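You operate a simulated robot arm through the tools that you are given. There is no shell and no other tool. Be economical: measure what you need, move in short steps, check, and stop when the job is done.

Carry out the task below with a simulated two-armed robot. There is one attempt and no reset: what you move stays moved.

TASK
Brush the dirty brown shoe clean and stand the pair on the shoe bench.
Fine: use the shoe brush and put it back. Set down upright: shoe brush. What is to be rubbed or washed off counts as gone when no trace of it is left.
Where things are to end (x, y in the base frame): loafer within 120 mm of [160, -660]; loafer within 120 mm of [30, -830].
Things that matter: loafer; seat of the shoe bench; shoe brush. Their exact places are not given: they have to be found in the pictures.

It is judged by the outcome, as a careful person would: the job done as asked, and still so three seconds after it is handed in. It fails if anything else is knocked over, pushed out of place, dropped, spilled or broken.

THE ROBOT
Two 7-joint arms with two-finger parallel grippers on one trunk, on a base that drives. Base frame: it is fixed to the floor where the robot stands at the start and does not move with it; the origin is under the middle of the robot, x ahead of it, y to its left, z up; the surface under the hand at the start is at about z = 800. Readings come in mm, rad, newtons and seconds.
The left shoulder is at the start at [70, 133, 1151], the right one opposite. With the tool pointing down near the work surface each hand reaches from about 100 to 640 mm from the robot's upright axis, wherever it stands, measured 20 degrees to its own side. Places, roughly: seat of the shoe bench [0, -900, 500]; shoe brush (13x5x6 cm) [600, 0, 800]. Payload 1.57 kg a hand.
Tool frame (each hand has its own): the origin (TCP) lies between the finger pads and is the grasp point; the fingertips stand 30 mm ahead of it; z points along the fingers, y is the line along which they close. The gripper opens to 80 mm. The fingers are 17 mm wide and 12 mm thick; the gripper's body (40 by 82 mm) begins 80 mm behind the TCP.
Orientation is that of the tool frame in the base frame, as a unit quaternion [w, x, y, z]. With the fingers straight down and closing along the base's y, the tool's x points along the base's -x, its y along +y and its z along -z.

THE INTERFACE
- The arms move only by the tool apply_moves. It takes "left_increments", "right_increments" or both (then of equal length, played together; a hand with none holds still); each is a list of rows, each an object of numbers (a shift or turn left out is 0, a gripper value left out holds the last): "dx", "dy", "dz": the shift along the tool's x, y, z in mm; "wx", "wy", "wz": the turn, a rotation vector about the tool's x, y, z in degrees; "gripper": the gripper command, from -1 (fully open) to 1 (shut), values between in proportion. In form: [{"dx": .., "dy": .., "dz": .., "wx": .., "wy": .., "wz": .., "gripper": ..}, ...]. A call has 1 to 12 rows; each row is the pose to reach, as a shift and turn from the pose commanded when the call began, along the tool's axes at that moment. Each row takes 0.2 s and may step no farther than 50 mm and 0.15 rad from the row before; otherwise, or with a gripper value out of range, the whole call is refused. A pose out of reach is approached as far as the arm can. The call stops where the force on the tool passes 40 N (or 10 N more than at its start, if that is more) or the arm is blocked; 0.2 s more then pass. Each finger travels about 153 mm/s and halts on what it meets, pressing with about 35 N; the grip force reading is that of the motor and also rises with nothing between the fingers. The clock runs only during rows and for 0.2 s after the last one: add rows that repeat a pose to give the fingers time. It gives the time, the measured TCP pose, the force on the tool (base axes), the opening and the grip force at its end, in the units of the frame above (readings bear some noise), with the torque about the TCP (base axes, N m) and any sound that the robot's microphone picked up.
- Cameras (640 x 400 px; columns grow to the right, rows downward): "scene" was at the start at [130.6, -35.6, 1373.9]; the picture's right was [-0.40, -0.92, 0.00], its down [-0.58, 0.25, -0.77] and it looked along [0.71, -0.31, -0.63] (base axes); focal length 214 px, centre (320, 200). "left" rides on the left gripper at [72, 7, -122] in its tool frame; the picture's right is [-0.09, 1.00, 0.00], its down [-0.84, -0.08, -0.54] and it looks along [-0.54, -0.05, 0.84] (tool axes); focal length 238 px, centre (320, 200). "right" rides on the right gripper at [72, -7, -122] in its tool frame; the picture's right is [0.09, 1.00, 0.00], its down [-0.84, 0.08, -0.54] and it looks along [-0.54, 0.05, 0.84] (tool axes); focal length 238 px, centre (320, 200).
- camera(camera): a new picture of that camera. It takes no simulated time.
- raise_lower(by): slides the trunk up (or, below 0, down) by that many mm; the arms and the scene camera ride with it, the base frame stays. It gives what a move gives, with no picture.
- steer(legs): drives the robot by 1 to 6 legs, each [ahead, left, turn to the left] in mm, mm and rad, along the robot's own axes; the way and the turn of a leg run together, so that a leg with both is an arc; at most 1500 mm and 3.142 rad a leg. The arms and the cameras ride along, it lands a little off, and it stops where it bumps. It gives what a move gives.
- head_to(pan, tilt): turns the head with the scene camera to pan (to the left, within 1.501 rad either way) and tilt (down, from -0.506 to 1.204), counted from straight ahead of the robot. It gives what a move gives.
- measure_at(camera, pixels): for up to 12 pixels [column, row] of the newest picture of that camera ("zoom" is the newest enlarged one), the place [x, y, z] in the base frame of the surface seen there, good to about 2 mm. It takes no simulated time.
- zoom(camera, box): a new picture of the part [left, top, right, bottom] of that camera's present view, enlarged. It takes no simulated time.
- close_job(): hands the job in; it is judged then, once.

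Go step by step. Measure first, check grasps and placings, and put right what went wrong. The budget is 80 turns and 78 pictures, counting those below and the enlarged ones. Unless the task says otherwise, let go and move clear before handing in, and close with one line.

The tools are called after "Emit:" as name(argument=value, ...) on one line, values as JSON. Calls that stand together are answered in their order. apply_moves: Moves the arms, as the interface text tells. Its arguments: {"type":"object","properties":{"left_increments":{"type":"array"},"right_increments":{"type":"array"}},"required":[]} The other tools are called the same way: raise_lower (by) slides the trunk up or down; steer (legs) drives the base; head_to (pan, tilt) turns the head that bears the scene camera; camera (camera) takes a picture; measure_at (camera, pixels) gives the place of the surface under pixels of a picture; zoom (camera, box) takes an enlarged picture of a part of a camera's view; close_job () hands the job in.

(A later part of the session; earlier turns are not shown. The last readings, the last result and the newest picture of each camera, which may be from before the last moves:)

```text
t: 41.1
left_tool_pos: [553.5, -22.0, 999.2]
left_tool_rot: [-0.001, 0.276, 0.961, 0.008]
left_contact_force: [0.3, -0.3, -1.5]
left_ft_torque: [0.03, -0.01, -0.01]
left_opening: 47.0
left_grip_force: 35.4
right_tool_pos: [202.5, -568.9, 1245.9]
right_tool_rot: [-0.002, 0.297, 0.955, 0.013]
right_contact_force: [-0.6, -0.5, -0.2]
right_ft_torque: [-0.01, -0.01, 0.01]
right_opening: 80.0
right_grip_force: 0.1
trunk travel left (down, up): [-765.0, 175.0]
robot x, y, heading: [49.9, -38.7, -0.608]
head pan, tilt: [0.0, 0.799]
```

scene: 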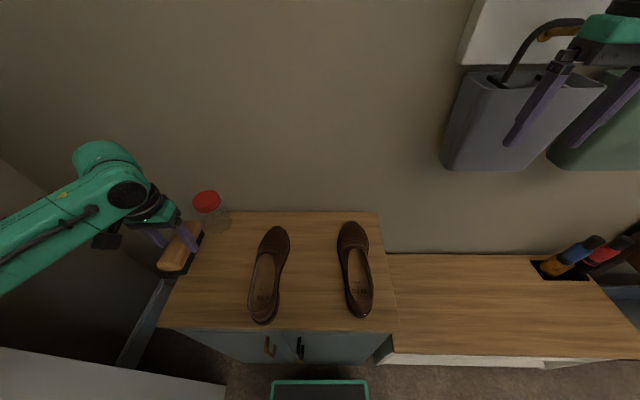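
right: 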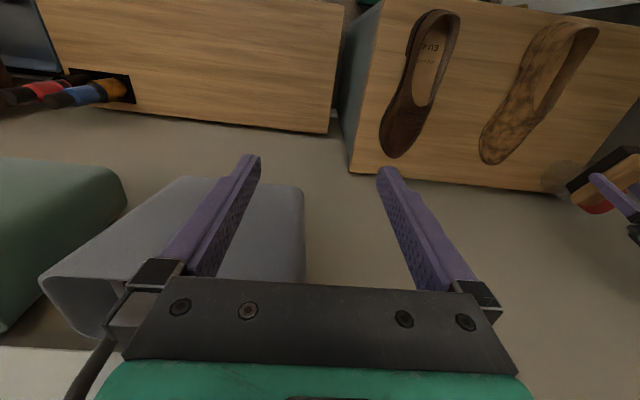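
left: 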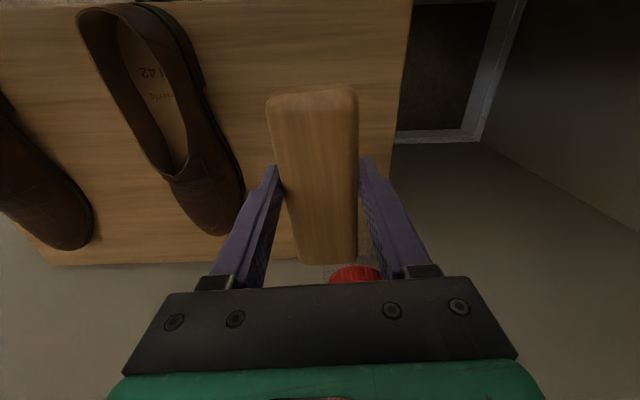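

Both hands and the view shifted the same way, so the left elbow is likely leaning on something at the left and tilting the robot. I'll back the left hand off the way it came and see whether the right hand returns to [207,-540].

Emit:
apply_moves(left_increments=[{"dy": -36}, {"dy": -72}, {"dy": -110}, {"dy": -110}])

Emit:
head_to(pan=0.9, tilt=0.7)

Emit:
camera(camera="scene")

```text
t: 42.1
left_tool_pos: [492.5, -88.2, 1000.1]
left_tool_rot: [0.004, 0.273, 0.962, -0.002]
left_contact_force: [0.0, 0.6, -0.5]
left_ft_torque: [-0.02, 0.0, -0.02]
left_opening: 47.4
left_grip_force: 35.5
right_tool_pos: [204.5, -540.5, 1259.6]
right_tool_rot: [0.003, 0.296, 0.955, 0.001]
right_contact_force: [-0.5, 0.6, 0.7]
right_ft_torque: [0.02, -0.05, 0.01]
right_opening: 79.9
right_grip_force: 0.0
trunk travel left (down, up): [-765.0, 175.0]
robot x, y, heading: [54.0, -33.9, -0.6]
head pan, tilt: [0.0, 0.799]
```

```text
t: 43.3
left_tool_pos: [496.8, -86.8, 998.5]
left_tool_rot: [0.002, 0.274, 0.962, -0.003]
left_contact_force: [-0.5, 0.1, -1.1]
left_ft_torque: [0.03, 0.0, 0.01]
left_opening: 47.2
left_grip_force: 35.2
right_tool_pos: [207.7, -540.6, 1259.1]
right_tool_rot: [0.0, 0.294, 0.956, 0.001]
right_contact_force: [0.1, -0.9, 0.8]
right_ft_torque: [0.0, 0.01, 0.02]
right_opening: 79.8
right_grip_force: 0.0
trunk travel left (down, up): [-765.0, 175.0]
robot x, y, heading: [53.5, -36.4, -0.597]
head pan, tilt: [0.901, 0.7]
```

```text
46 pictures are left
```

scene: 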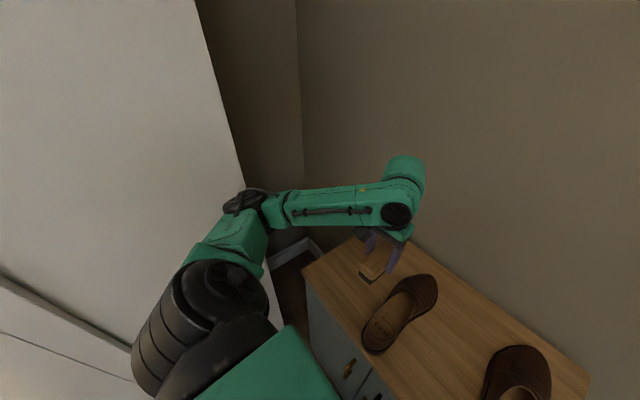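

The right hand returned; the left elbow is right beside the tall white cabinet at (200,150). I'll measure that cabinet before choosing a path back.

Emit:
measure_at(camera="scene", pixels=[[225, 120], [205, 40], [150, 150], [50, 60], [100, 230], [60, 310], [100, 365], [240, 172], [245, 205], [205, 250], [215, 290], [330, 300]])

```text
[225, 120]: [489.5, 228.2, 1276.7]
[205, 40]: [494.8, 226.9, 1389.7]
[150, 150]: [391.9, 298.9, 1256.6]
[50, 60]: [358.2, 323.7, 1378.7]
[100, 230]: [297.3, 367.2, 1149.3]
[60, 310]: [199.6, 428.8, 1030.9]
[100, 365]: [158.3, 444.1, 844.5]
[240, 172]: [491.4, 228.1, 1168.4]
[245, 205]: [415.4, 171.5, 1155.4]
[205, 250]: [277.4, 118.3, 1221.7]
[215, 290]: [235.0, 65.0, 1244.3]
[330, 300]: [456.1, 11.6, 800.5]
```

The white cabinet's side lies at about 85 mm beyond the elbow's centre line. I'll tuck the left hand in toward the middle, back off, turn back to the starting heading and place the brush from there, as when I picked it up.

Emit:
apply_moves(left_increments=[{"dy": -38, "dx": 2}, {"dy": -76, "dx": 4}, {"dy": -114, "dx": 6}, {"dy": -150, "dx": 7}, {"dy": -150, "dx": 7}])

Emit:
steer(legs=[[-65, -60, 0], [0, 0, 0.6], [34, 49, 0]])

Emit:
head_to(pan=0.0, tilt=0.75)

Emit:
camera(camera="scene")

```text
t: 44.5
left_tool_pos: [412.7, -216.4, 1000.4]
left_tool_rot: [0.003, 0.274, 0.962, -0.004]
left_contact_force: [-0.4, -0.1, -0.8]
left_ft_torque: [0.0, 0.04, -0.02]
left_opening: 47.0
left_grip_force: 35.2
right_tool_pos: [208.5, -539.5, 1258.9]
right_tool_rot: [0.0, 0.295, 0.955, 0.001]
right_contact_force: [0.0, -0.3, -0.5]
right_ft_torque: [0.0, 0.0, 0.05]
right_opening: 80.0
right_grip_force: 0.0
trunk travel left (down, up): [-765.0, 175.0]
robot x, y, heading: [52.0, -37.4, -0.602]
head pan, tilt: [0.901, 0.7]
```

```text
t: 47.9
left_tool_pos: [397.3, 57.1, 1001.9]
left_tool_rot: [0.004, -0.022, 1.0, -0.003]
left_contact_force: [0.2, 0.2, -0.5]
left_ft_torque: [-0.02, 0.03, 0.0]
left_opening: 47.1
left_grip_force: 35.1
right_tool_pos: [413.4, -326.7, 1258.9]
right_tool_rot: [0.0, -0.001, 1.0, 0.001]
right_contact_force: [0.4, 0.3, -0.3]
right_ft_torque: [-0.02, 0.02, 0.01]
right_opening: 80.1
right_grip_force: 0.0
trunk travel left (down, up): [-765.0, 175.0]
robot x, y, heading: [-2.8, 2.5, 0.001]
head pan, tilt: [0.901, 0.7]
```

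```text
t: 49.1
left_tool_pos: [396.9, 56.0, 1000.9]
left_tool_rot: [0.003, -0.022, 1.0, -0.002]
left_contact_force: [0.5, -0.1, -0.5]
left_ft_torque: [-0.01, 0.02, 0.03]
left_opening: 47.2
left_grip_force: 35.2
right_tool_pos: [410.9, -327.8, 1258.4]
right_tool_rot: [0.0, -0.001, 1.0, 0.001]
right_contact_force: [0.6, 0.1, 0.3]
right_ft_torque: [0.04, -0.02, -0.03]
right_opening: 79.8
right_grip_force: 0.0
trunk travel left (down, up): [-765.0, 175.0]
robot x, y, heading: [-4.7, -1.0, -0.0]
head pan, tilt: [0.0, 0.75]
```

```text
45 pictures are left
```

scene: 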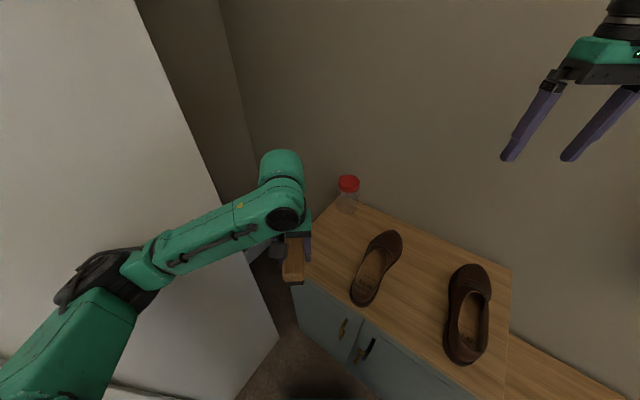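

The left hand is free of the cabinet now at heading 0. I'll move the brush over its original place with its original yaw.

Emit:
apply_moves(left_increments=[{"dx": -27, "dy": -10, "dz": 0, "wz": 7.4}, {"dx": -54, "dy": -20, "dz": 0, "wz": 14.8}, {"dx": -81, "dy": -30, "dz": 10, "wz": 22.2}, {"dx": -108, "dy": -40, "dz": 30, "wz": 29.6}, {"dx": -135, "dy": -50, "dz": 50, "wz": 37}, {"dx": -159, "dy": -58, "dz": 65, "wz": 44}, {"dx": -159, "dy": -58, "dz": 65, "wz": 44}])

Emit:
camera(camera="left")

Emit:
zoom(camera="scene", box=[250, 150, 450, 310])

```text
t: 50.7
left_tool_pos: [560.4, 2.6, 940.4]
left_tool_rot: [0.005, 0.355, 0.935, -0.001]
left_contact_force: [0.6, -0.6, -1.8]
left_ft_torque: [-0.02, -0.02, -0.01]
left_opening: 47.0
left_grip_force: 35.3
right_tool_pos: [411.1, -327.5, 1259.1]
right_tool_rot: [0.0, -0.001, 1.0, 0.001]
right_contact_force: [0.6, 0.0, 0.1]
right_ft_torque: [-0.01, 0.02, 0.0]
right_opening: 79.9
right_grip_force: 0.1
trunk travel left (down, up): [-765.0, 175.0]
robot x, y, heading: [-1.1, 0.7, 0.0]
head pan, tilt: [0.0, 0.75]
```

```text
44 pictures are left
```

left: 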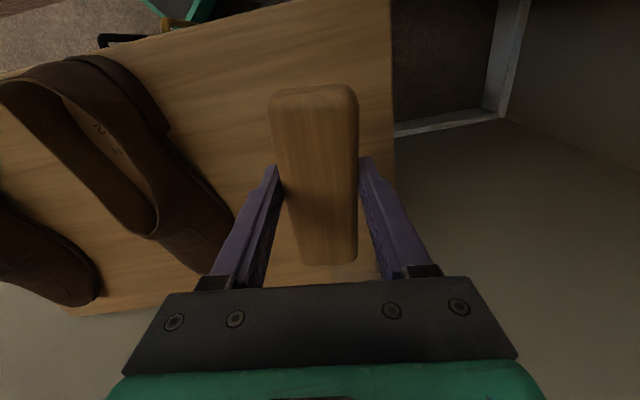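

```text
2.50 times, centred on (350, 230) of scene
```

zoom: 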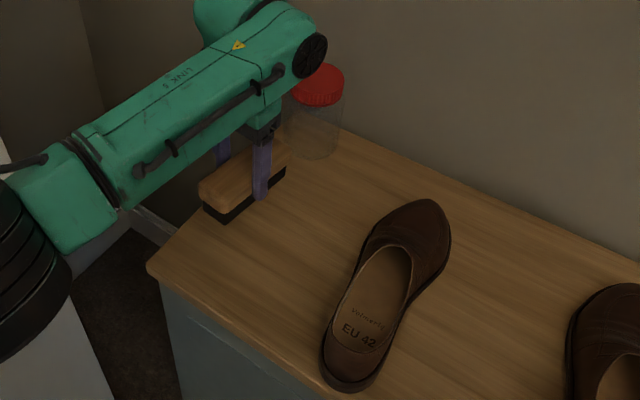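

I'll measure the brush's top to see its tilt in the grip.

Emit:
measure_at(camera="left", pixels=[[313, 95], [315, 130], [320, 180], [325, 230], [327, 255], [285, 130], [345, 130], [295, 210], [350, 210]])

```text
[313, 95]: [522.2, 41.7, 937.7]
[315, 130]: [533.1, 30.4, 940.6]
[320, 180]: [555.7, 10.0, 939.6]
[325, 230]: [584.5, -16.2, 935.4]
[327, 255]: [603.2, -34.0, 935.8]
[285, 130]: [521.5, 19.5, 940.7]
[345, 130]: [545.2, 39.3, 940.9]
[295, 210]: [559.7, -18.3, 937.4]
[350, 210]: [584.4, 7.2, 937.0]
```

The brush is about 2.5° nose-down in the grip. I'll level it, lower until it touches near z≈854 and check.

Emit:
apply_moves(left_increments=[{"dz": 35, "dx": 3, "wy": -2.5}, {"dz": 70, "dx": 3, "wy": -2.5}, {"dz": 82, "dx": 3, "wy": -2.5}, {"dz": 86, "dx": 3, "wy": -2.5}, {"dz": 86, "dx": 3, "wy": -2.5}])

Emit:
zoom(camera="scene", box=[280, 190, 380, 270])

```text
t: 51.9
left_tool_pos: [557.1, 6.7, 852.7]
left_tool_rot: [0.025, 0.354, 0.935, -0.009]
left_contact_force: [2.1, 0.4, 5.0]
left_ft_torque: [-0.34, -0.33, 0.1]
left_opening: 47.3
left_grip_force: 35.5
right_tool_pos: [410.7, -327.9, 1260.0]
right_tool_rot: [0.001, -0.001, 1.0, 0.0]
right_contact_force: [-0.7, 0.1, -0.3]
right_ft_torque: [0.03, 0.01, 0.0]
right_opening: 80.0
right_grip_force: 0.0
trunk travel left (down, up): [-765.0, 175.0]
robot x, y, heading: [-3.4, 1.1, -0.005]
head pan, tilt: [0.0, 0.75]
```

```text
5.00 times, centred on (330, 230) of scene
```

zoom: 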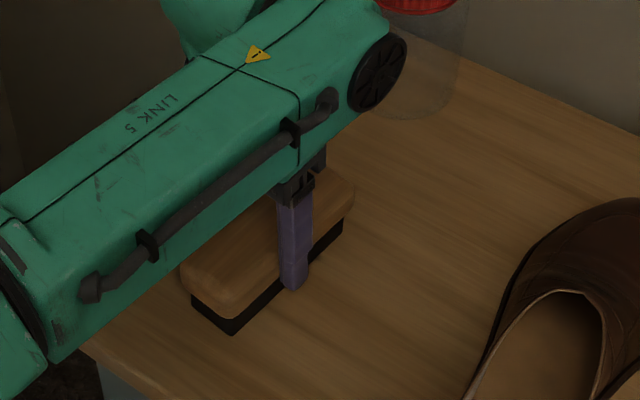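

The brush rests on the table (5 N, bristles flush). I'll open, then lift clear.

Emit:
apply_moves(left_increments=[{"gripper": 0}, {"gripper": -1}, {"gripper": -1}, {"gripper": -1}, {"dz": -40}, {"dz": -80}, {"dz": -120}, {"dz": -160}])

Emit:
camera(camera="left")

Emit:
camera(camera="scene")

```text
t: 53.7
left_tool_pos: [556.0, 10.6, 1016.0]
left_tool_rot: [0.025, 0.354, 0.935, -0.008]
left_contact_force: [0.0, 0.2, 0.5]
left_ft_torque: [0.0, 0.06, 0.0]
left_opening: 79.8
left_grip_force: 0.0
right_tool_pos: [411.6, -328.7, 1258.7]
right_tool_rot: [0.001, -0.001, 1.0, 0.001]
right_contact_force: [1.0, 0.1, 0.1]
right_ft_torque: [-0.01, -0.02, -0.01]
right_opening: 80.0
right_grip_force: 0.0
trunk travel left (down, up): [-765.0, 175.0]
robot x, y, heading: [-0.6, -2.3, -0.004]
head pan, tilt: [0.0, 0.75]
```

```text
41 pictures are left
```

left: 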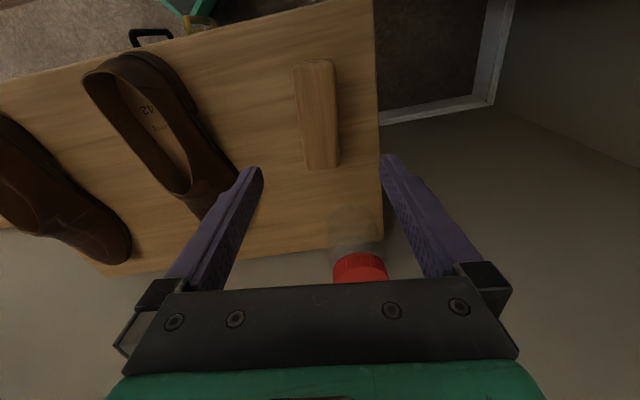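

```text
40 pictures are left
```

scene: 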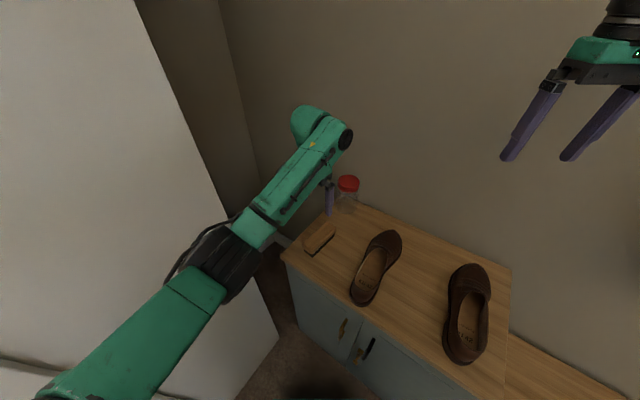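

The brush stands back in place. Next I'll tuck the left hand back (undoing pitch and yaw), then turn the robot to face the shoes squarely so each hand can take one.

Emit:
apply_moves(left_increments=[{"dx": 26, "dy": -12, "dz": -5, "wx": -0.2, "wy": 0.5, "wz": -7}, {"dx": 52, "dy": -24, "dz": -5, "wx": -0.35, "wy": 1, "wz": -14}, {"dx": 79, "dy": -36, "dz": -5, "wx": -0.5, "wy": 1.5, "wz": -21}, {"dx": 105, "dy": -48, "dz": -5, "wx": -0.7, "wy": 2, "wz": -28}, {"dx": 131, "dy": -60, "dz": -5, "wx": -0.9, "wy": 2.5, "wz": -35}, {"dx": 157, "dy": -72, "dz": -5, "wx": -1.05, "wy": 2.9, "wz": -41.5}], right_increments=[{"dy": 20}, {"dy": 50}, {"dy": 80}, {"dy": 100}, {"dy": 100}, {"dy": 100}])

Emit:
steer(legs=[[-34, -49, 0], [0, 0, -0.6], [65, 60, 0]])

Emit:
camera(camera="left")

Emit:
camera(camera="right")

Emit:
camera(camera="scene")

```text
t: 55.1
left_tool_pos: [383.0, 60.4, 1010.9]
left_tool_rot: [0.0, -0.001, 1.0, 0.002]
left_contact_force: [-0.6, 0.1, 0.3]
left_ft_torque: [0.02, -0.03, 0.02]
left_opening: 80.1
left_grip_force: 0.0
right_tool_pos: [410.1, -331.1, 1258.2]
right_tool_rot: [0.001, -0.001, 1.0, 0.001]
right_contact_force: [0.0, -0.1, -0.4]
right_ft_torque: [-0.03, 0.0, 0.03]
right_opening: 80.1
right_grip_force: 0.1
right hand out of reach, approached as far as the arm can: row 1, 2, 3, 4, 5, 6
trunk travel left (down, up): [-765.0, 175.0]
robot x, y, heading: [1.8, -0.2, -0.001]
head pan, tilt: [0.0, 0.75]
```

```text
t: 58.4
left_tool_pos: [399.6, -210.1, 1011.6]
left_tool_rot: [0.001, 0.304, 0.953, 0.002]
left_contact_force: [-0.6, -0.3, 0.3]
left_ft_torque: [-0.02, -0.02, -0.03]
left_opening: 79.9
left_grip_force: 0.1
right_tool_pos: [194.6, -544.7, 1259.6]
right_tool_rot: [0.003, 0.303, 0.953, 0.001]
right_contact_force: [0.0, 0.3, 0.2]
right_ft_torque: [0.0, 0.0, -0.03]
right_opening: 79.9
right_grip_force: 0.0
trunk travel left (down, up): [-765.0, 175.0]
robot x, y, heading: [52.8, -38.8, -0.616]
head pan, tilt: [0.0, 0.75]
```

```text
39 pictures are left
```

left: 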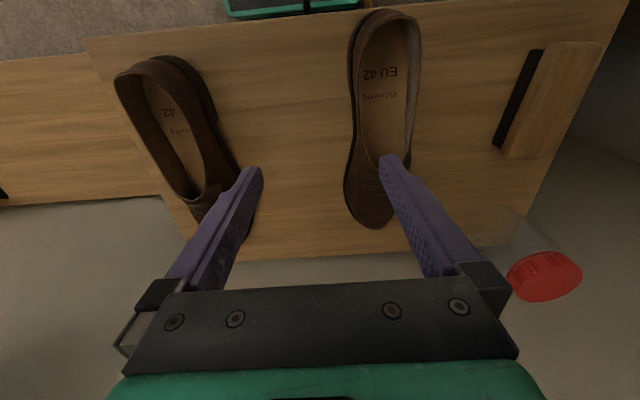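

```text
38 pictures are left
```

right: 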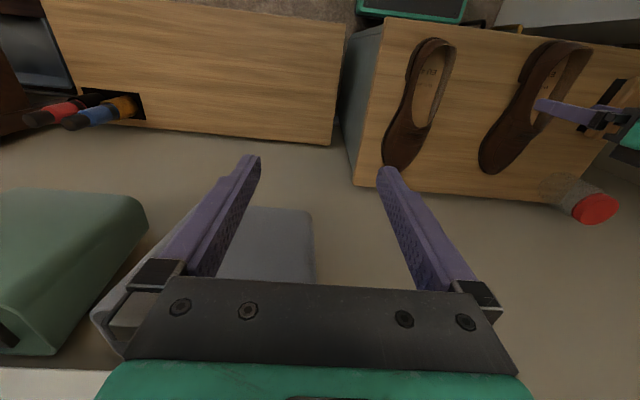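

```text
37 pictures are left
```

scene: 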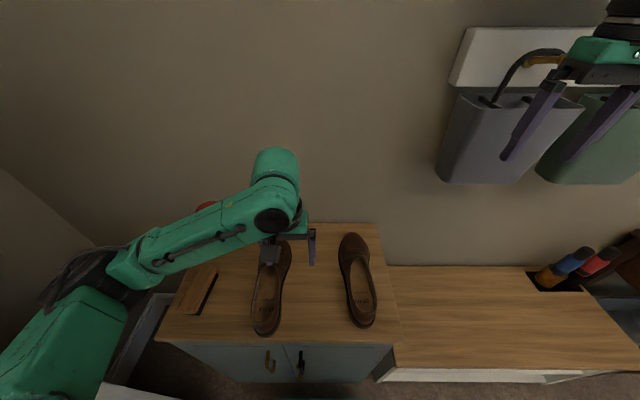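

Measuring the shoes' edges (scene and left picture) and the hanging bags, for grasp and clearance.

Emit:
measure_at(camera="scene", pixels=[[500, 175], [440, 160], [580, 180], [359, 235], [362, 325], [348, 280], [373, 285], [265, 332], [253, 300], [280, 305], [510, 370], [535, 285]])

Emit:
measure_at(camera="left", pixels=[[390, 12], [355, 70], [418, 70], [352, 100], [415, 100], [353, 135], [410, 135], [372, 222], [150, 62], [135, 125], [205, 110], [165, 160]])

Emit:
zoom(camera="left", box=[100, 0, 440, 240])

```text
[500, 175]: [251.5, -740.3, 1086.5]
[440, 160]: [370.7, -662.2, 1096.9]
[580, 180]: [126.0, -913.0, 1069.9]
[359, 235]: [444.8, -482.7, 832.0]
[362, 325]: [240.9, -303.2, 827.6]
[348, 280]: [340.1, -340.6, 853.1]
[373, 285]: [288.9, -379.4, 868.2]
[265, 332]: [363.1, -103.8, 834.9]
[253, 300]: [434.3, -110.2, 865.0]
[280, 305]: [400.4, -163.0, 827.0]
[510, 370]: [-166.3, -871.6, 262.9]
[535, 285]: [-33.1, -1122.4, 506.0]
```

```text
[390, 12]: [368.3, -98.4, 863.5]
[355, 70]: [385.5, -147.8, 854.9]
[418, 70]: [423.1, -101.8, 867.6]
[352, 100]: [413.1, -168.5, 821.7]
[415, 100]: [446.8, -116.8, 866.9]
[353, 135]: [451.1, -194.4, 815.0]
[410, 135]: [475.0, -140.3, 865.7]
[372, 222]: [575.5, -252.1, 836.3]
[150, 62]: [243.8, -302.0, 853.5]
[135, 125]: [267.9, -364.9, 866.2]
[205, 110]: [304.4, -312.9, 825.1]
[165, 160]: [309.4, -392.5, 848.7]
```

```text
1.67 times, centred on (270, 120) of left
```

zoom: 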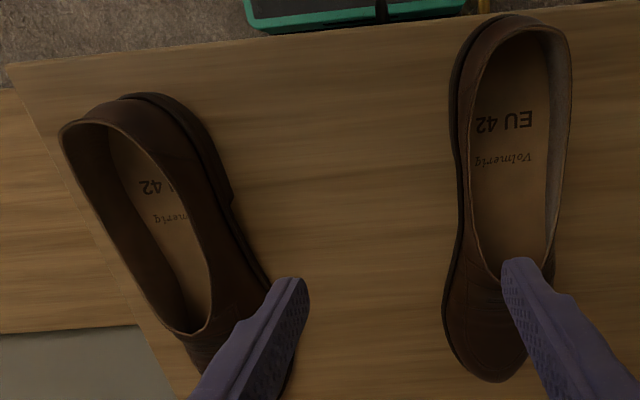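

The shoes are about 65 mm wide at the waist, so each hand can close across one. I'll bring both hands above their shoes: left at [464,-168], right at [332,-376], with matching yaws.

Emit:
apply_moves(left_increments=[{"dx": -4, "dy": 10, "dz": 5}, {"dx": -8, "dy": 20, "dz": 10}, {"dx": -12, "dy": 30, "dz": 15}, {"dx": -16, "dy": 40, "dz": 20}, {"dx": -20, "dy": 50, "dz": 25}, {"dx": -24, "dy": 60, "dz": 35}, {"dx": -28, "dy": 70, "dz": 45}, {"dx": -28.5, "dy": 72, "dz": 51}, {"dx": -28.5, "dy": 72, "dz": 51}], right_increments=[{"dx": -2, "dy": 5, "dz": 45, "wz": 0.7}, {"dx": -4, "dy": 30, "dz": 85, "wz": 1.4}, {"dx": -6, "dy": 58, "dz": 123, "wz": 2.1}, {"dx": -8, "dy": 88, "dz": 160, "wz": 2.8}, {"dx": -10, "dy": 118, "dz": 198, "wz": 3.5}, {"dx": -12, "dy": 150, "dz": 235, "wz": 4.3}, {"dx": -14, "dy": 184, "dz": 269, "wz": 5}, {"dx": -14.6, "dy": 217, "dz": 300, "wz": 5.7}, {"dx": -14.6, "dy": 217, "dz": 300, "wz": 5.7}])

Emit:
camera(camera="left")

Emit:
camera(camera="right")

```text
t: 60.4
left_tool_pos: [466.8, -168.6, 960.8]
left_tool_rot: [0.0, 0.303, 0.953, 0.001]
left_contact_force: [-0.1, 0.6, 0.0]
left_ft_torque: [0.02, 0.02, -0.01]
left_opening: 79.9
left_grip_force: 0.2
right_tool_pos: [216.9, -516.2, 938.3]
right_tool_rot: [0.02, 0.329, 0.943, 0.043]
right_contact_force: [0.6, -0.1, 0.3]
right_ft_torque: [-0.05, 0.04, 0.01]
right_opening: 80.1
right_grip_force: 0.1
right hand out of reach, approached as far as the arm can: row 1, 2, 3, 4, 5, 6, 7, 8, 9
trunk travel left (down, up): [-765.0, 175.0]
robot x, y, heading: [50.2, -36.5, -0.622]
head pan, tilt: [0.0, 0.75]
```

```text
35 pictures are left
```

left: 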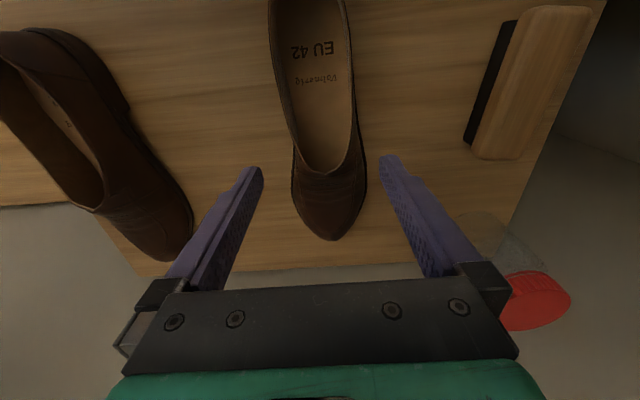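

```text
34 pictures are left
```

right: 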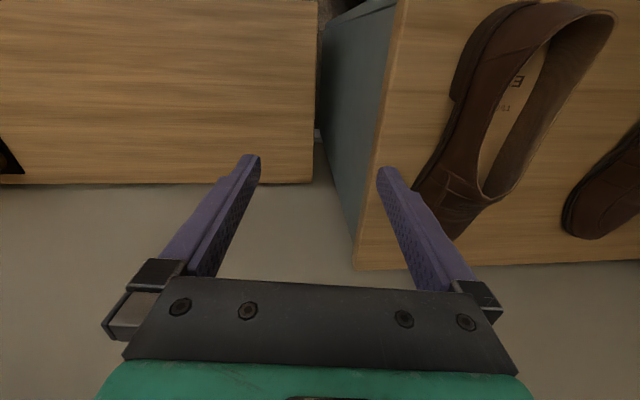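

The left hand is well over its shoe, but the right stuck at [217,-516], out of reach. I'll try the right by pulling back toward the body first, then inward, while the left goes down around its shoe.

Emit:
apply_moves(right_increments=[{"dx": 35, "dz": -10}, {"dx": 70, "dz": -20}, {"dx": 100, "dz": -30}, {"dx": 100, "dy": 35, "dz": -30}, {"dx": 100, "dy": 70, "dz": -30}, {"dx": 100, "dy": 105, "dz": -30}, {"dx": 100, "dy": 140, "dz": -30}], left_increments=[{"dz": 40}, {"dz": 80}, {"dz": 100}, {"dz": 115}, {"dz": 122}, {"dz": 122}, {"dz": 122}])

Emit:
camera(camera="left")

Emit:
camera(camera="scene")

```text
t: 61.6
left_tool_pos: [469.0, -166.0, 848.8]
left_tool_rot: [0.011, 0.302, 0.953, -0.002]
left_contact_force: [-9.3, 6.9, 27.5]
left_ft_torque: [1.43, -0.09, 0.42]
left_opening: 80.0
left_grip_force: 0.0
right_tool_pos: [143.2, -456.6, 957.3]
right_tool_rot: [0.024, 0.325, 0.944, 0.051]
right_contact_force: [-0.8, -1.1, 0.2]
right_ft_torque: [-0.01, 0.04, 0.03]
right_opening: 80.0
right_grip_force: 0.0
right hand out of reach, approached as far as the arm can: row 3, 4, 5
trunk travel left (down, up): [-765.0, 175.0]
robot x, y, heading: [52.0, -38.2, -0.621]
head pan, tilt: [0.0, 0.75]
stopped in row 5 (left hand): the force on the tool passed its limit at 46 N (the readings are from after the stop); the commanded pose is now the measured one
```

```text
33 pictures are left
```

left: 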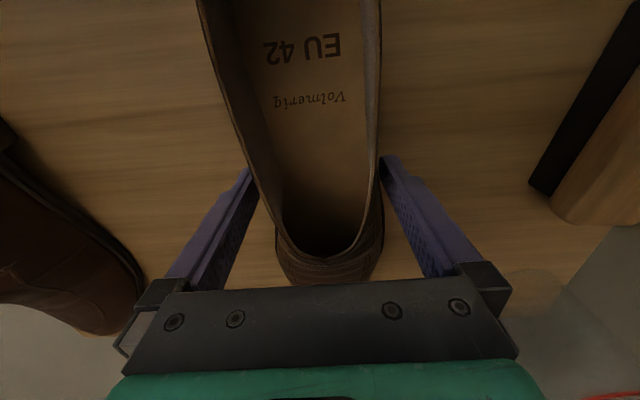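

```text
32 pictures are left
```

scene: 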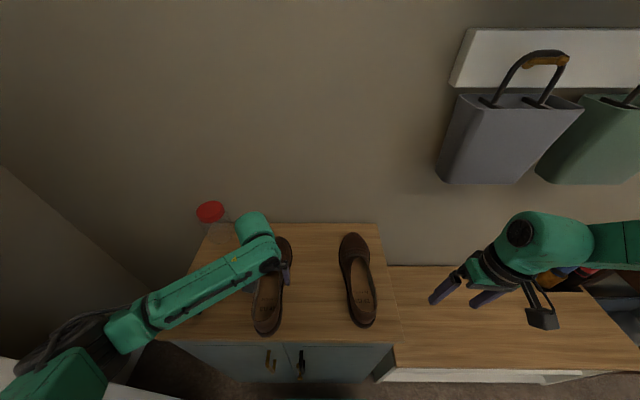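

The left hand's +y finger landed on the shoe's bulge (torque 1.4 N·m), with the shoe sitting slightly left of centre. I'll lift a little, shift 5 mm that way and 10 mm toward the heel, and go down gently.

Emit:
apply_moves(left_increments=[{"dz": -15}, {"dz": -15, "dx": 12, "dy": 5}, {"dz": -4, "dx": 12, "dy": 5}, {"dz": 2, "dx": 12, "dy": 5}, {"dz": 6, "dx": 12, "dy": 5}])

Emit:
camera(camera="left")

```text
t: 62.7
left_tool_pos: [464.6, -158.5, 852.0]
left_tool_rot: [0.016, 0.305, 0.952, -0.006]
left_contact_force: [-9.9, 9.2, 26.4]
left_ft_torque: [-0.41, 1.02, -0.6]
left_opening: 77.0
left_grip_force: 0.1
right_tool_pos: [142.1, -455.8, 957.2]
right_tool_rot: [0.023, 0.326, 0.944, 0.05]
right_contact_force: [0.9, 0.2, -0.4]
right_ft_torque: [0.0, 0.01, 0.01]
right_opening: 79.9
right_grip_force: 0.1
trunk travel left (down, up): [-765.0, 175.0]
robot x, y, heading: [50.8, -33.9, -0.617]
head pan, tilt: [0.0, 0.75]
stopped in row 5 (left hand): the force on the tool passed its limit at 46 N (the readings are from after the stop); the commanded pose is now the measured one
```

```text
31 pictures are left
```

left: 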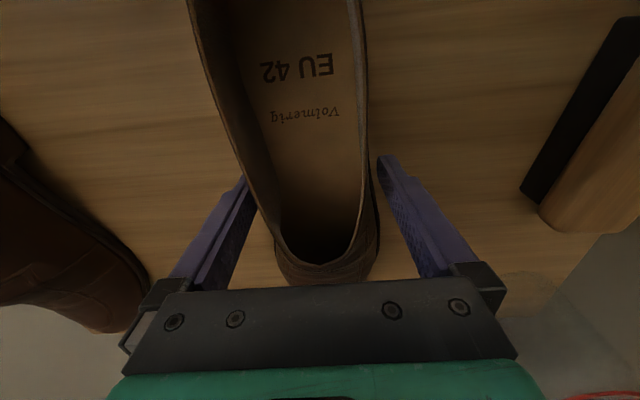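

Now the other finger touches, so the shoe is nearly 80 mm wide at that depth. I'll lift 5 mm, centre, and close on the upper walls there.

Emit:
apply_moves(left_increments=[{"dz": -6}, {"dz": -6, "dy": -2.5}, {"dz": -5, "dy": -2.5, "gripper": 0}, {"dz": -5, "dy": -2.5, "gripper": 1}, {"dz": -5, "dy": -2.5, "gripper": 1}, {"dz": -5, "dy": -2.5, "gripper": 1}, {"dz": -5, "dy": -2.5, "gripper": 1}])

Emit:
camera(camera="left")

```text
t: 64.3
left_tool_pos: [465.8, -162.7, 852.5]
left_tool_rot: [0.014, 0.302, 0.953, -0.006]
left_contact_force: [0.4, -0.7, 0.5]
left_ft_torque: [0.06, -0.02, 0.01]
left_opening: 69.4
left_grip_force: 34.7
right_tool_pos: [144.3, -460.4, 953.9]
right_tool_rot: [0.022, 0.325, 0.944, 0.05]
right_contact_force: [-0.5, -0.2, -0.3]
right_ft_torque: [0.01, 0.01, 0.0]
right_opening: 80.1
right_grip_force: 0.0
trunk travel left (down, up): [-765.0, 175.0]
robot x, y, heading: [54.3, -39.7, -0.622]
head pan, tilt: [0.0, 0.75]
```

```text
30 pictures are left
```

left: 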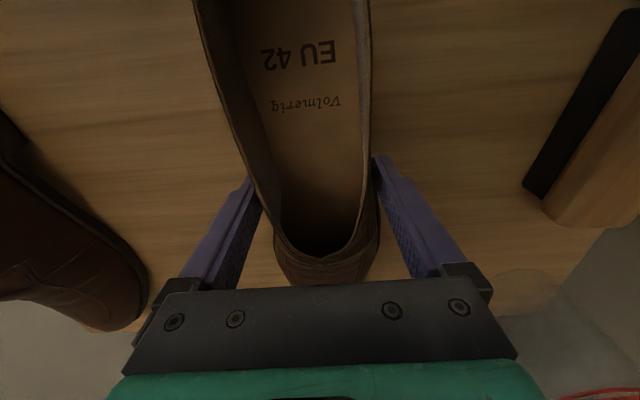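

Gripped at 69 mm with 35 N. Test lift of 60 mm.

Emit:
apply_moves(left_increments=[{"dz": -10}, {"dz": -20}, {"dz": -40}, {"dz": -60}, {"dz": -60}])

Emit:
zoom(camera="scene", box=[180, 190, 420, 350])

```text
t: 65.5
left_tool_pos: [465.9, -160.3, 912.2]
left_tool_rot: [0.014, 0.303, 0.953, -0.005]
left_contact_force: [-0.2, -0.7, -4.5]
left_ft_torque: [0.05, 0.07, 0.01]
left_opening: 69.3
left_grip_force: 35.1
right_tool_pos: [145.3, -458.0, 954.2]
right_tool_rot: [0.023, 0.326, 0.944, 0.051]
right_contact_force: [-0.1, -0.2, -0.2]
right_ft_torque: [-0.02, 0.02, 0.02]
right_opening: 80.3
right_grip_force: 0.0
trunk travel left (down, up): [-765.0, 175.0]
robot x, y, heading: [54.8, -36.5, -0.621]
head pan, tilt: [0.0, 0.75]
```

```text
2.50 times, centred on (300, 270) of scene
```

zoom: 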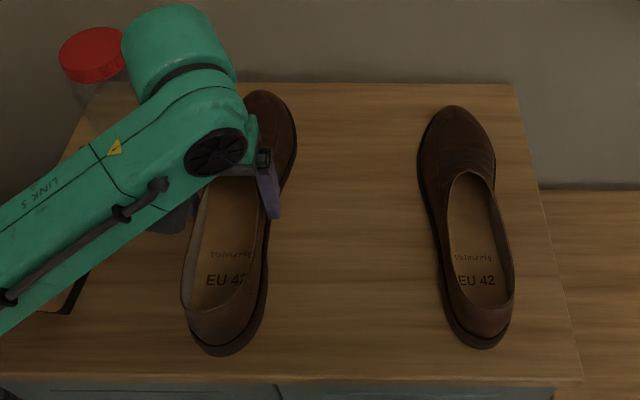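

The shoe lifts level (4.5 N, small torque). With the left held still, I'll retry moving the right hand inward toward the dark shoe.

Emit:
apply_moves(right_increments=[{"dy": 30}, {"dy": 60}, {"dy": 90}, {"dy": 120}, {"dy": 150}, {"dy": 150}])

```text
t: 66.9
left_tool_pos: [464.2, -160.7, 912.1]
left_tool_rot: [0.015, 0.302, 0.953, -0.006]
left_contact_force: [0.3, -0.8, -3.1]
left_ft_torque: [0.04, 0.04, 0.01]
left_opening: 69.5
left_grip_force: 34.6
right_tool_pos: [179.7, -433.2, 942.4]
right_tool_rot: [0.035, 0.315, 0.945, 0.081]
right_contact_force: [-0.4, -0.2, 0.0]
right_ft_torque: [0.01, 0.02, 0.0]
right_opening: 80.0
right_grip_force: 0.0
right hand out of reach, approached as far as the arm can: row 1, 2, 3, 4, 5, 6
trunk travel left (down, up): [-765.0, 175.0]
robot x, y, heading: [53.0, -37.5, -0.618]
head pan, tilt: [0.0, 0.75]
```

The right arm is joint-limited there, so I'll carry the shoes one at a time with the left. I'll raise and withdraw the right hand, raise the shoe and bring it inward, and look at the way to the right.

Emit:
apply_moves(right_increments=[{"dy": -20, "dz": -30}, {"dy": -40, "dz": -70}, {"dy": -60, "dz": -110}, {"dy": -80, "dz": -150}, {"dy": -80, "dz": -190}, {"dy": -80, "dz": -190}], left_increments=[{"dz": -30}, {"dz": -60}, {"dz": -75, "dy": -20}, {"dz": -75, "dy": -45}, {"dz": -75, "dy": -70}, {"dz": -75, "dy": -90}])

Emit:
head_to(pan=-0.85, tilt=0.75)

Emit:
camera(camera="scene")

```text
t: 68.3
left_tool_pos: [410.6, -232.5, 986.3]
left_tool_rot: [0.015, 0.302, 0.953, -0.005]
left_contact_force: [0.4, 0.4, -3.9]
left_ft_torque: [0.06, 0.03, 0.0]
left_opening: 69.3
left_grip_force: 35.3
right_tool_pos: [104.1, -517.2, 1114.0]
right_tool_rot: [0.034, 0.316, 0.945, 0.081]
right_contact_force: [0.2, -1.0, 0.7]
right_ft_torque: [0.02, -0.01, -0.01]
right_opening: 79.8
right_grip_force: 0.1
trunk travel left (down, up): [-765.0, 175.0]
robot x, y, heading: [52.0, -36.5, -0.618]
head pan, tilt: [0.0, 0.75]
```

```text
t: 69.5
left_tool_pos: [410.7, -232.5, 986.2]
left_tool_rot: [0.014, 0.302, 0.953, -0.005]
left_contact_force: [-0.5, -0.2, -4.5]
left_ft_torque: [0.03, 0.01, -0.01]
left_opening: 69.4
left_grip_force: 35.3
right_tool_pos: [103.9, -517.9, 1113.2]
right_tool_rot: [0.035, 0.315, 0.945, 0.08]
right_contact_force: [0.5, 0.0, -0.1]
right_ft_torque: [-0.01, -0.02, -0.01]
right_opening: 79.9
right_grip_force: 0.0
trunk travel left (down, up): [-765.0, 175.0]
robot x, y, heading: [53.4, -39.3, -0.618]
head pan, tilt: [-0.85, 0.75]
```

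```text
28 pictures are left
```

scene: 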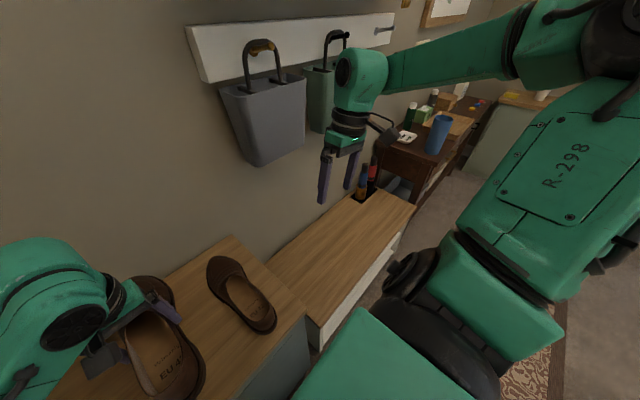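

The bench (350,240) is clear; beyond it is a dark table with bottles. I'll measure its edges and the right arm's extent.

Emit:
measure_at(camera="scene", pixels=[[412, 205], [320, 320], [345, 200], [275, 258], [385, 145], [425, 158], [440, 135], [245, 165], [600, 30], [365, 60], [395, 275], [365, 175]])

```text
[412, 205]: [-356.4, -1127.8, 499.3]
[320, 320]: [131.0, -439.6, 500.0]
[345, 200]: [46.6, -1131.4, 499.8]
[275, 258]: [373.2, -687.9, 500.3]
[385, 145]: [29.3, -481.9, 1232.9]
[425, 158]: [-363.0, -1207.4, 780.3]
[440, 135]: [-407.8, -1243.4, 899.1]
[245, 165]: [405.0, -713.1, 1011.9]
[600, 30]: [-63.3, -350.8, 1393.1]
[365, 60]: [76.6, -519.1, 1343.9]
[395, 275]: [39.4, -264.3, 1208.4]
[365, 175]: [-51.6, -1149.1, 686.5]
```

Bench front edge is at u≈365 and back ≈705 (along the robot's facing), so I'll centre the shoes ~25 mm deeper than the given points. The way is clear; driving 700 mm to the right.

Emit:
steer(legs=[[0, -350, 0], [0, -350, 0]])

Emit:
head_to(pan=0.0, tilt=0.8)

Emit:
camera(camera="scene")

```text
t: 73.6
left_tool_pos: [8.0, -803.1, 986.2]
left_tool_rot: [0.015, 0.296, 0.955, -0.005]
left_contact_force: [-0.3, 0.1, -4.9]
left_ft_torque: [0.05, 0.07, -0.01]
left_opening: 69.1
left_grip_force: 35.0
right_tool_pos: [-296.9, -1091.5, 1115.1]
right_tool_rot: [0.035, 0.31, 0.947, 0.08]
right_contact_force: [0.6, 0.7, 0.5]
right_ft_torque: [-0.02, -0.03, -0.01]
right_opening: 80.2
right_grip_force: 0.1
trunk travel left (down, up): [-765.0, 175.0]
robot x, y, heading: [-354.4, -613.0, -0.612]
head pan, tilt: [-0.85, 0.75]
```

```text
t: 74.8
left_tool_pos: [4.7, -802.2, 985.6]
left_tool_rot: [0.015, 0.297, 0.955, -0.005]
left_contact_force: [-0.2, -0.5, -3.3]
left_ft_torque: [0.07, 0.03, -0.01]
left_opening: 69.0
left_grip_force: 35.0
right_tool_pos: [-299.0, -1091.2, 1113.3]
right_tool_rot: [0.034, 0.31, 0.947, 0.08]
right_contact_force: [-0.6, -0.2, 0.1]
right_ft_torque: [0.0, 0.0, 0.0]
right_opening: 79.9
right_grip_force: 0.0
trunk travel left (down, up): [-765.0, 175.0]
robot x, y, heading: [-353.8, -616.6, -0.612]
head pan, tilt: [0.0, 0.799]
```

```text
27 pictures are left
```

scene: 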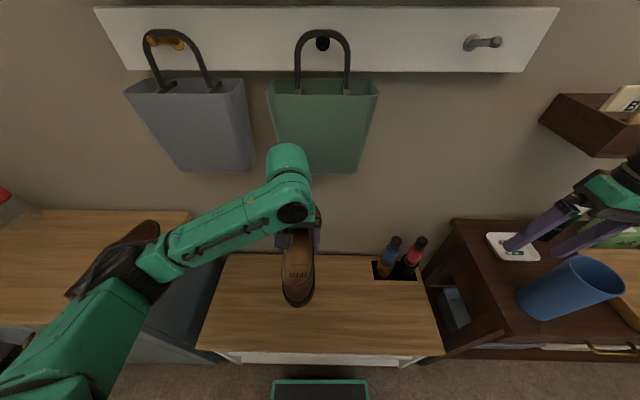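

The right hand hangs over the dark table with the cup, so before lowering the trunk I'll raise and pull back the right hand.

Emit:
apply_moves(right_increments=[{"dz": -35}, {"dz": -70, "dx": 25}, {"dz": -100, "dx": 50}, {"dz": -120, "dx": 80}, {"dz": -130, "dx": 110}, {"dz": -130, "dx": 140}, {"dz": -130, "dx": 140}])

Emit:
head_to(pan=-0.6, tilt=0.9)

Emit:
camera(camera="scene")

```text
t: 76.4
left_tool_pos: [7.2, -803.9, 984.7]
left_tool_rot: [0.013, 0.296, 0.955, -0.006]
left_contact_force: [0.7, -0.3, -3.9]
left_ft_torque: [0.02, 0.06, 0.0]
left_opening: 69.0
left_grip_force: 35.7
right_tool_pos: [-426.3, -1027.5, 1239.1]
right_tool_rot: [0.035, 0.31, 0.947, 0.081]
right_contact_force: [0.1, 0.0, 0.7]
right_ft_torque: [-0.01, 0.0, 0.01]
right_opening: 80.0
right_grip_force: 0.1
trunk travel left (down, up): [-765.0, 175.0]
robot x, y, heading: [-352.7, -614.5, -0.605]
head pan, tilt: [0.0, 0.799]
```

```text
t: 77.4
left_tool_pos: [5.1, -803.6, 985.2]
left_tool_rot: [0.014, 0.297, 0.955, -0.006]
left_contact_force: [0.1, 0.2, -3.5]
left_ft_torque: [0.03, 0.03, -0.04]
left_opening: 68.8
left_grip_force: 34.9
right_tool_pos: [-426.9, -1026.9, 1240.4]
right_tool_rot: [0.034, 0.31, 0.947, 0.08]
right_contact_force: [-0.5, 0.6, -0.8]
right_ft_torque: [0.0, -0.01, -0.02]
right_opening: 80.1
right_grip_force: 0.0
trunk travel left (down, up): [-765.0, 175.0]
robot x, y, heading: [-352.7, -612.9, -0.606]
head pan, tilt: [-0.6, 0.901]
```

```text
26 pictures are left
```

scene: 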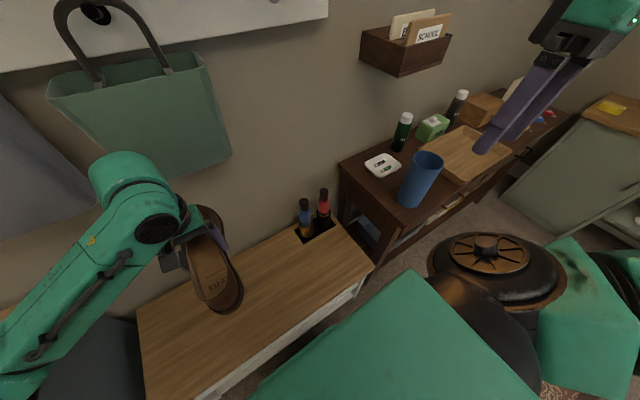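

The right hand is now in front of the table, clear. Lowering the trunk 300 mm.

Emit:
raise_lower(by=-300)

Emit:
head_to(pan=0.0, tilt=0.9)

Emit:
camera(camera="scene")

```text
t: 80.4
left_tool_pos: [5.5, -804.0, 686.2]
left_tool_rot: [0.015, 0.297, 0.955, -0.005]
left_contact_force: [-0.2, -0.4, -2.3]
left_ft_torque: [0.04, 0.03, -0.05]
left_opening: 68.8
left_grip_force: 34.1
right_tool_pos: [-428.2, -1027.2, 939.7]
right_tool_rot: [0.034, 0.31, 0.947, 0.08]
right_contact_force: [-0.5, 0.1, -0.1]
right_ft_torque: [-0.01, -0.01, -0.02]
right_opening: 80.2
right_grip_force: 0.0
trunk travel left (down, up): [-465.0, 475.0]
robot x, y, heading: [-355.1, -612.3, -0.607]
head pan, tilt: [-0.6, 0.901]
```

```text
t: 81.4
left_tool_pos: [6.0, -803.9, 685.7]
left_tool_rot: [0.015, 0.296, 0.955, -0.006]
left_contact_force: [-0.4, -0.8, -2.2]
left_ft_torque: [0.06, 0.04, 0.02]
left_opening: 68.9
left_grip_force: 35.3
right_tool_pos: [-427.0, -1027.4, 938.8]
right_tool_rot: [0.035, 0.31, 0.947, 0.08]
right_contact_force: [-0.7, 0.4, 0.6]
right_ft_torque: [0.0, 0.02, -0.03]
right_opening: 79.9
right_grip_force: 0.1
trunk travel left (down, up): [-465.0, 475.0]
robot x, y, heading: [-357.8, -613.5, -0.609]
head pan, tilt: [0.0, 0.901]
```

```text
25 pictures are left
```

scene: 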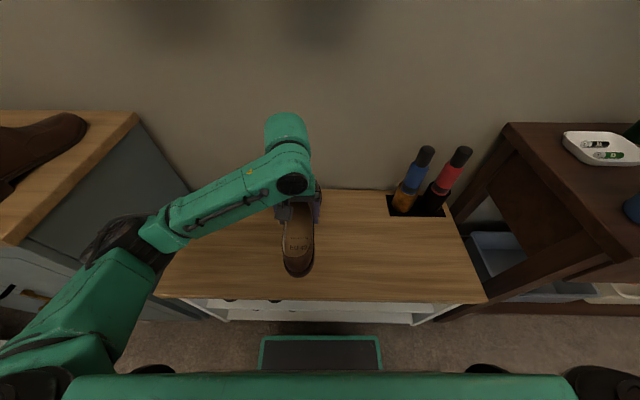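

The shoe hangs over the bench. I'll check the left elbow's clearance from the cabinet and the shoe and bench positions.

Emit:
measure_at(camera="scene", pixels=[[115, 225], [95, 260], [60, 290], [298, 275], [300, 300], [300, 193], [400, 215], [450, 215], [135, 115], [20, 240], [200, 290], [488, 300]])

```text
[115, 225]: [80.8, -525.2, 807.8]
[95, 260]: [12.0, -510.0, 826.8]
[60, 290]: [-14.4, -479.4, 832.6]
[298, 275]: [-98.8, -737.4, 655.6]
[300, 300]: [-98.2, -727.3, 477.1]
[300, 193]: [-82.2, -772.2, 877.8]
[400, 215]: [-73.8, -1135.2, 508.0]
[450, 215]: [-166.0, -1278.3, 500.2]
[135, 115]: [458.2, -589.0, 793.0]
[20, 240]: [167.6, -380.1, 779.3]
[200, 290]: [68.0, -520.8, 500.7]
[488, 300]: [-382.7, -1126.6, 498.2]
```

Elbow clearance is fine here. I'll shift both placings ~40 mm to the right (well within tolerance) so the second one also stays clear of the cabinet, and lower this shoe at [15,-864].

Emit:
apply_moves(left_increments=[{"dx": -21, "dy": -22, "dz": 15}, {"dx": -41, "dy": -44, "dz": 40}, {"dx": -41, "dy": -44, "dz": 80}, {"dx": -41, "dy": -44, "dz": 115}, {"dx": -41, "dy": -44, "dz": 127}, {"dx": -41, "dy": -44, "dz": 132}, {"dx": -41, "dy": -44, "dz": 134}, {"dx": -41, "dy": -44, "dz": 134}])

Emit:
zoom(camera="scene", box=[200, 150, 440, 310])

Emit:
camera(camera="left")

```text
t: 83.2
left_tool_pos: [18.1, -866.3, 555.5]
left_tool_rot: [0.015, 0.296, 0.955, -0.006]
left_contact_force: [-1.4, 0.1, -4.5]
left_ft_torque: [0.04, 0.07, -0.03]
left_opening: 68.9
left_grip_force: 34.7
right_tool_pos: [-427.6, -1027.8, 939.6]
right_tool_rot: [0.034, 0.31, 0.947, 0.08]
right_contact_force: [0.3, 0.4, 1.6]
right_ft_torque: [-0.02, 0.0, -0.01]
right_opening: 79.9
right_grip_force: 0.0
trunk travel left (down, up): [-465.0, 475.0]
robot x, y, heading: [-354.6, -615.1, -0.609]
head pan, tilt: [0.0, 0.901]
```

```text
2.50 times, centred on (320, 230) of scene
```

zoom: 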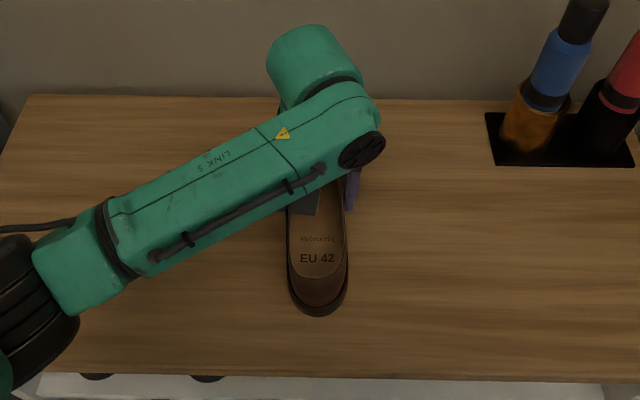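

```text
23 pictures are left
```

left: 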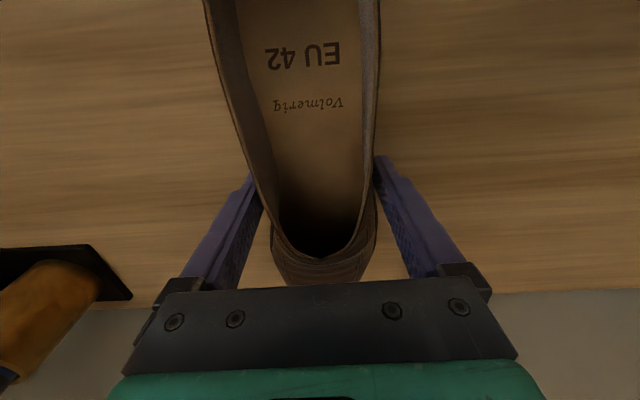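

Still hanging about 3 mm above the seat. I'll lower till contact, then release and lift away.

Emit:
apply_moves(left_increments=[{"dz": 2}, {"dz": 4}, {"dz": 4}])

```text
t: 84.0
left_tool_pos: [19.1, -865.4, 552.7]
left_tool_rot: [0.018, 0.296, 0.955, -0.006]
left_contact_force: [6.9, -1.4, 22.0]
left_ft_torque: [0.9, -0.6, 0.31]
left_opening: 68.8
left_grip_force: 35.1
right_tool_pos: [-428.8, -1027.5, 940.7]
right_tool_rot: [0.036, 0.309, 0.947, 0.08]
right_contact_force: [0.2, -0.2, 0.1]
right_ft_torque: [0.02, 0.01, -0.03]
right_opening: 79.8
right_grip_force: 0.1
trunk travel left (down, up): [-465.0, 475.0]
robot x, y, heading: [-352.2, -615.7, -0.603]
head pan, tilt: [0.0, 0.901]
```

Firm contact with the seat. Ease 1 mm, open, and rise.

Emit:
apply_moves(left_increments=[{"dz": -1}, {"dz": -1, "gripper": 0}, {"dz": -1, "gripper": -1}, {"dz": -1, "gripper": -1}, {"dz": -1, "gripper": -1}, {"dz": -20}, {"dz": -60}, {"dz": -100}, {"dz": -145}])

Emit:
camera(camera="left")

```text
t: 86.0
left_tool_pos: [14.1, -861.0, 695.3]
left_tool_rot: [0.015, 0.297, 0.955, -0.005]
left_contact_force: [-0.4, 0.8, -0.6]
left_ft_torque: [0.0, -0.03, 0.0]
left_opening: 79.9
left_grip_force: 0.1
right_tool_pos: [-428.1, -1027.9, 939.9]
right_tool_rot: [0.034, 0.31, 0.947, 0.08]
right_contact_force: [-0.2, -0.1, 0.1]
right_ft_torque: [0.02, 0.0, -0.03]
right_opening: 80.0
right_grip_force: 0.1
trunk travel left (down, up): [-465.0, 475.0]
robot x, y, heading: [-356.0, -614.9, -0.611]
head pan, tilt: [0.0, 0.901]
```

```text
22 pictures are left
```

left: 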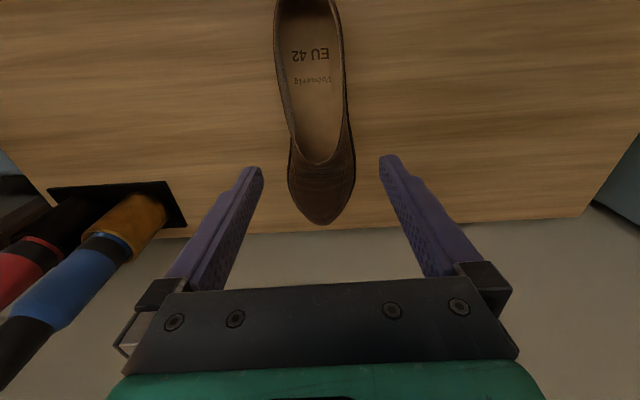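

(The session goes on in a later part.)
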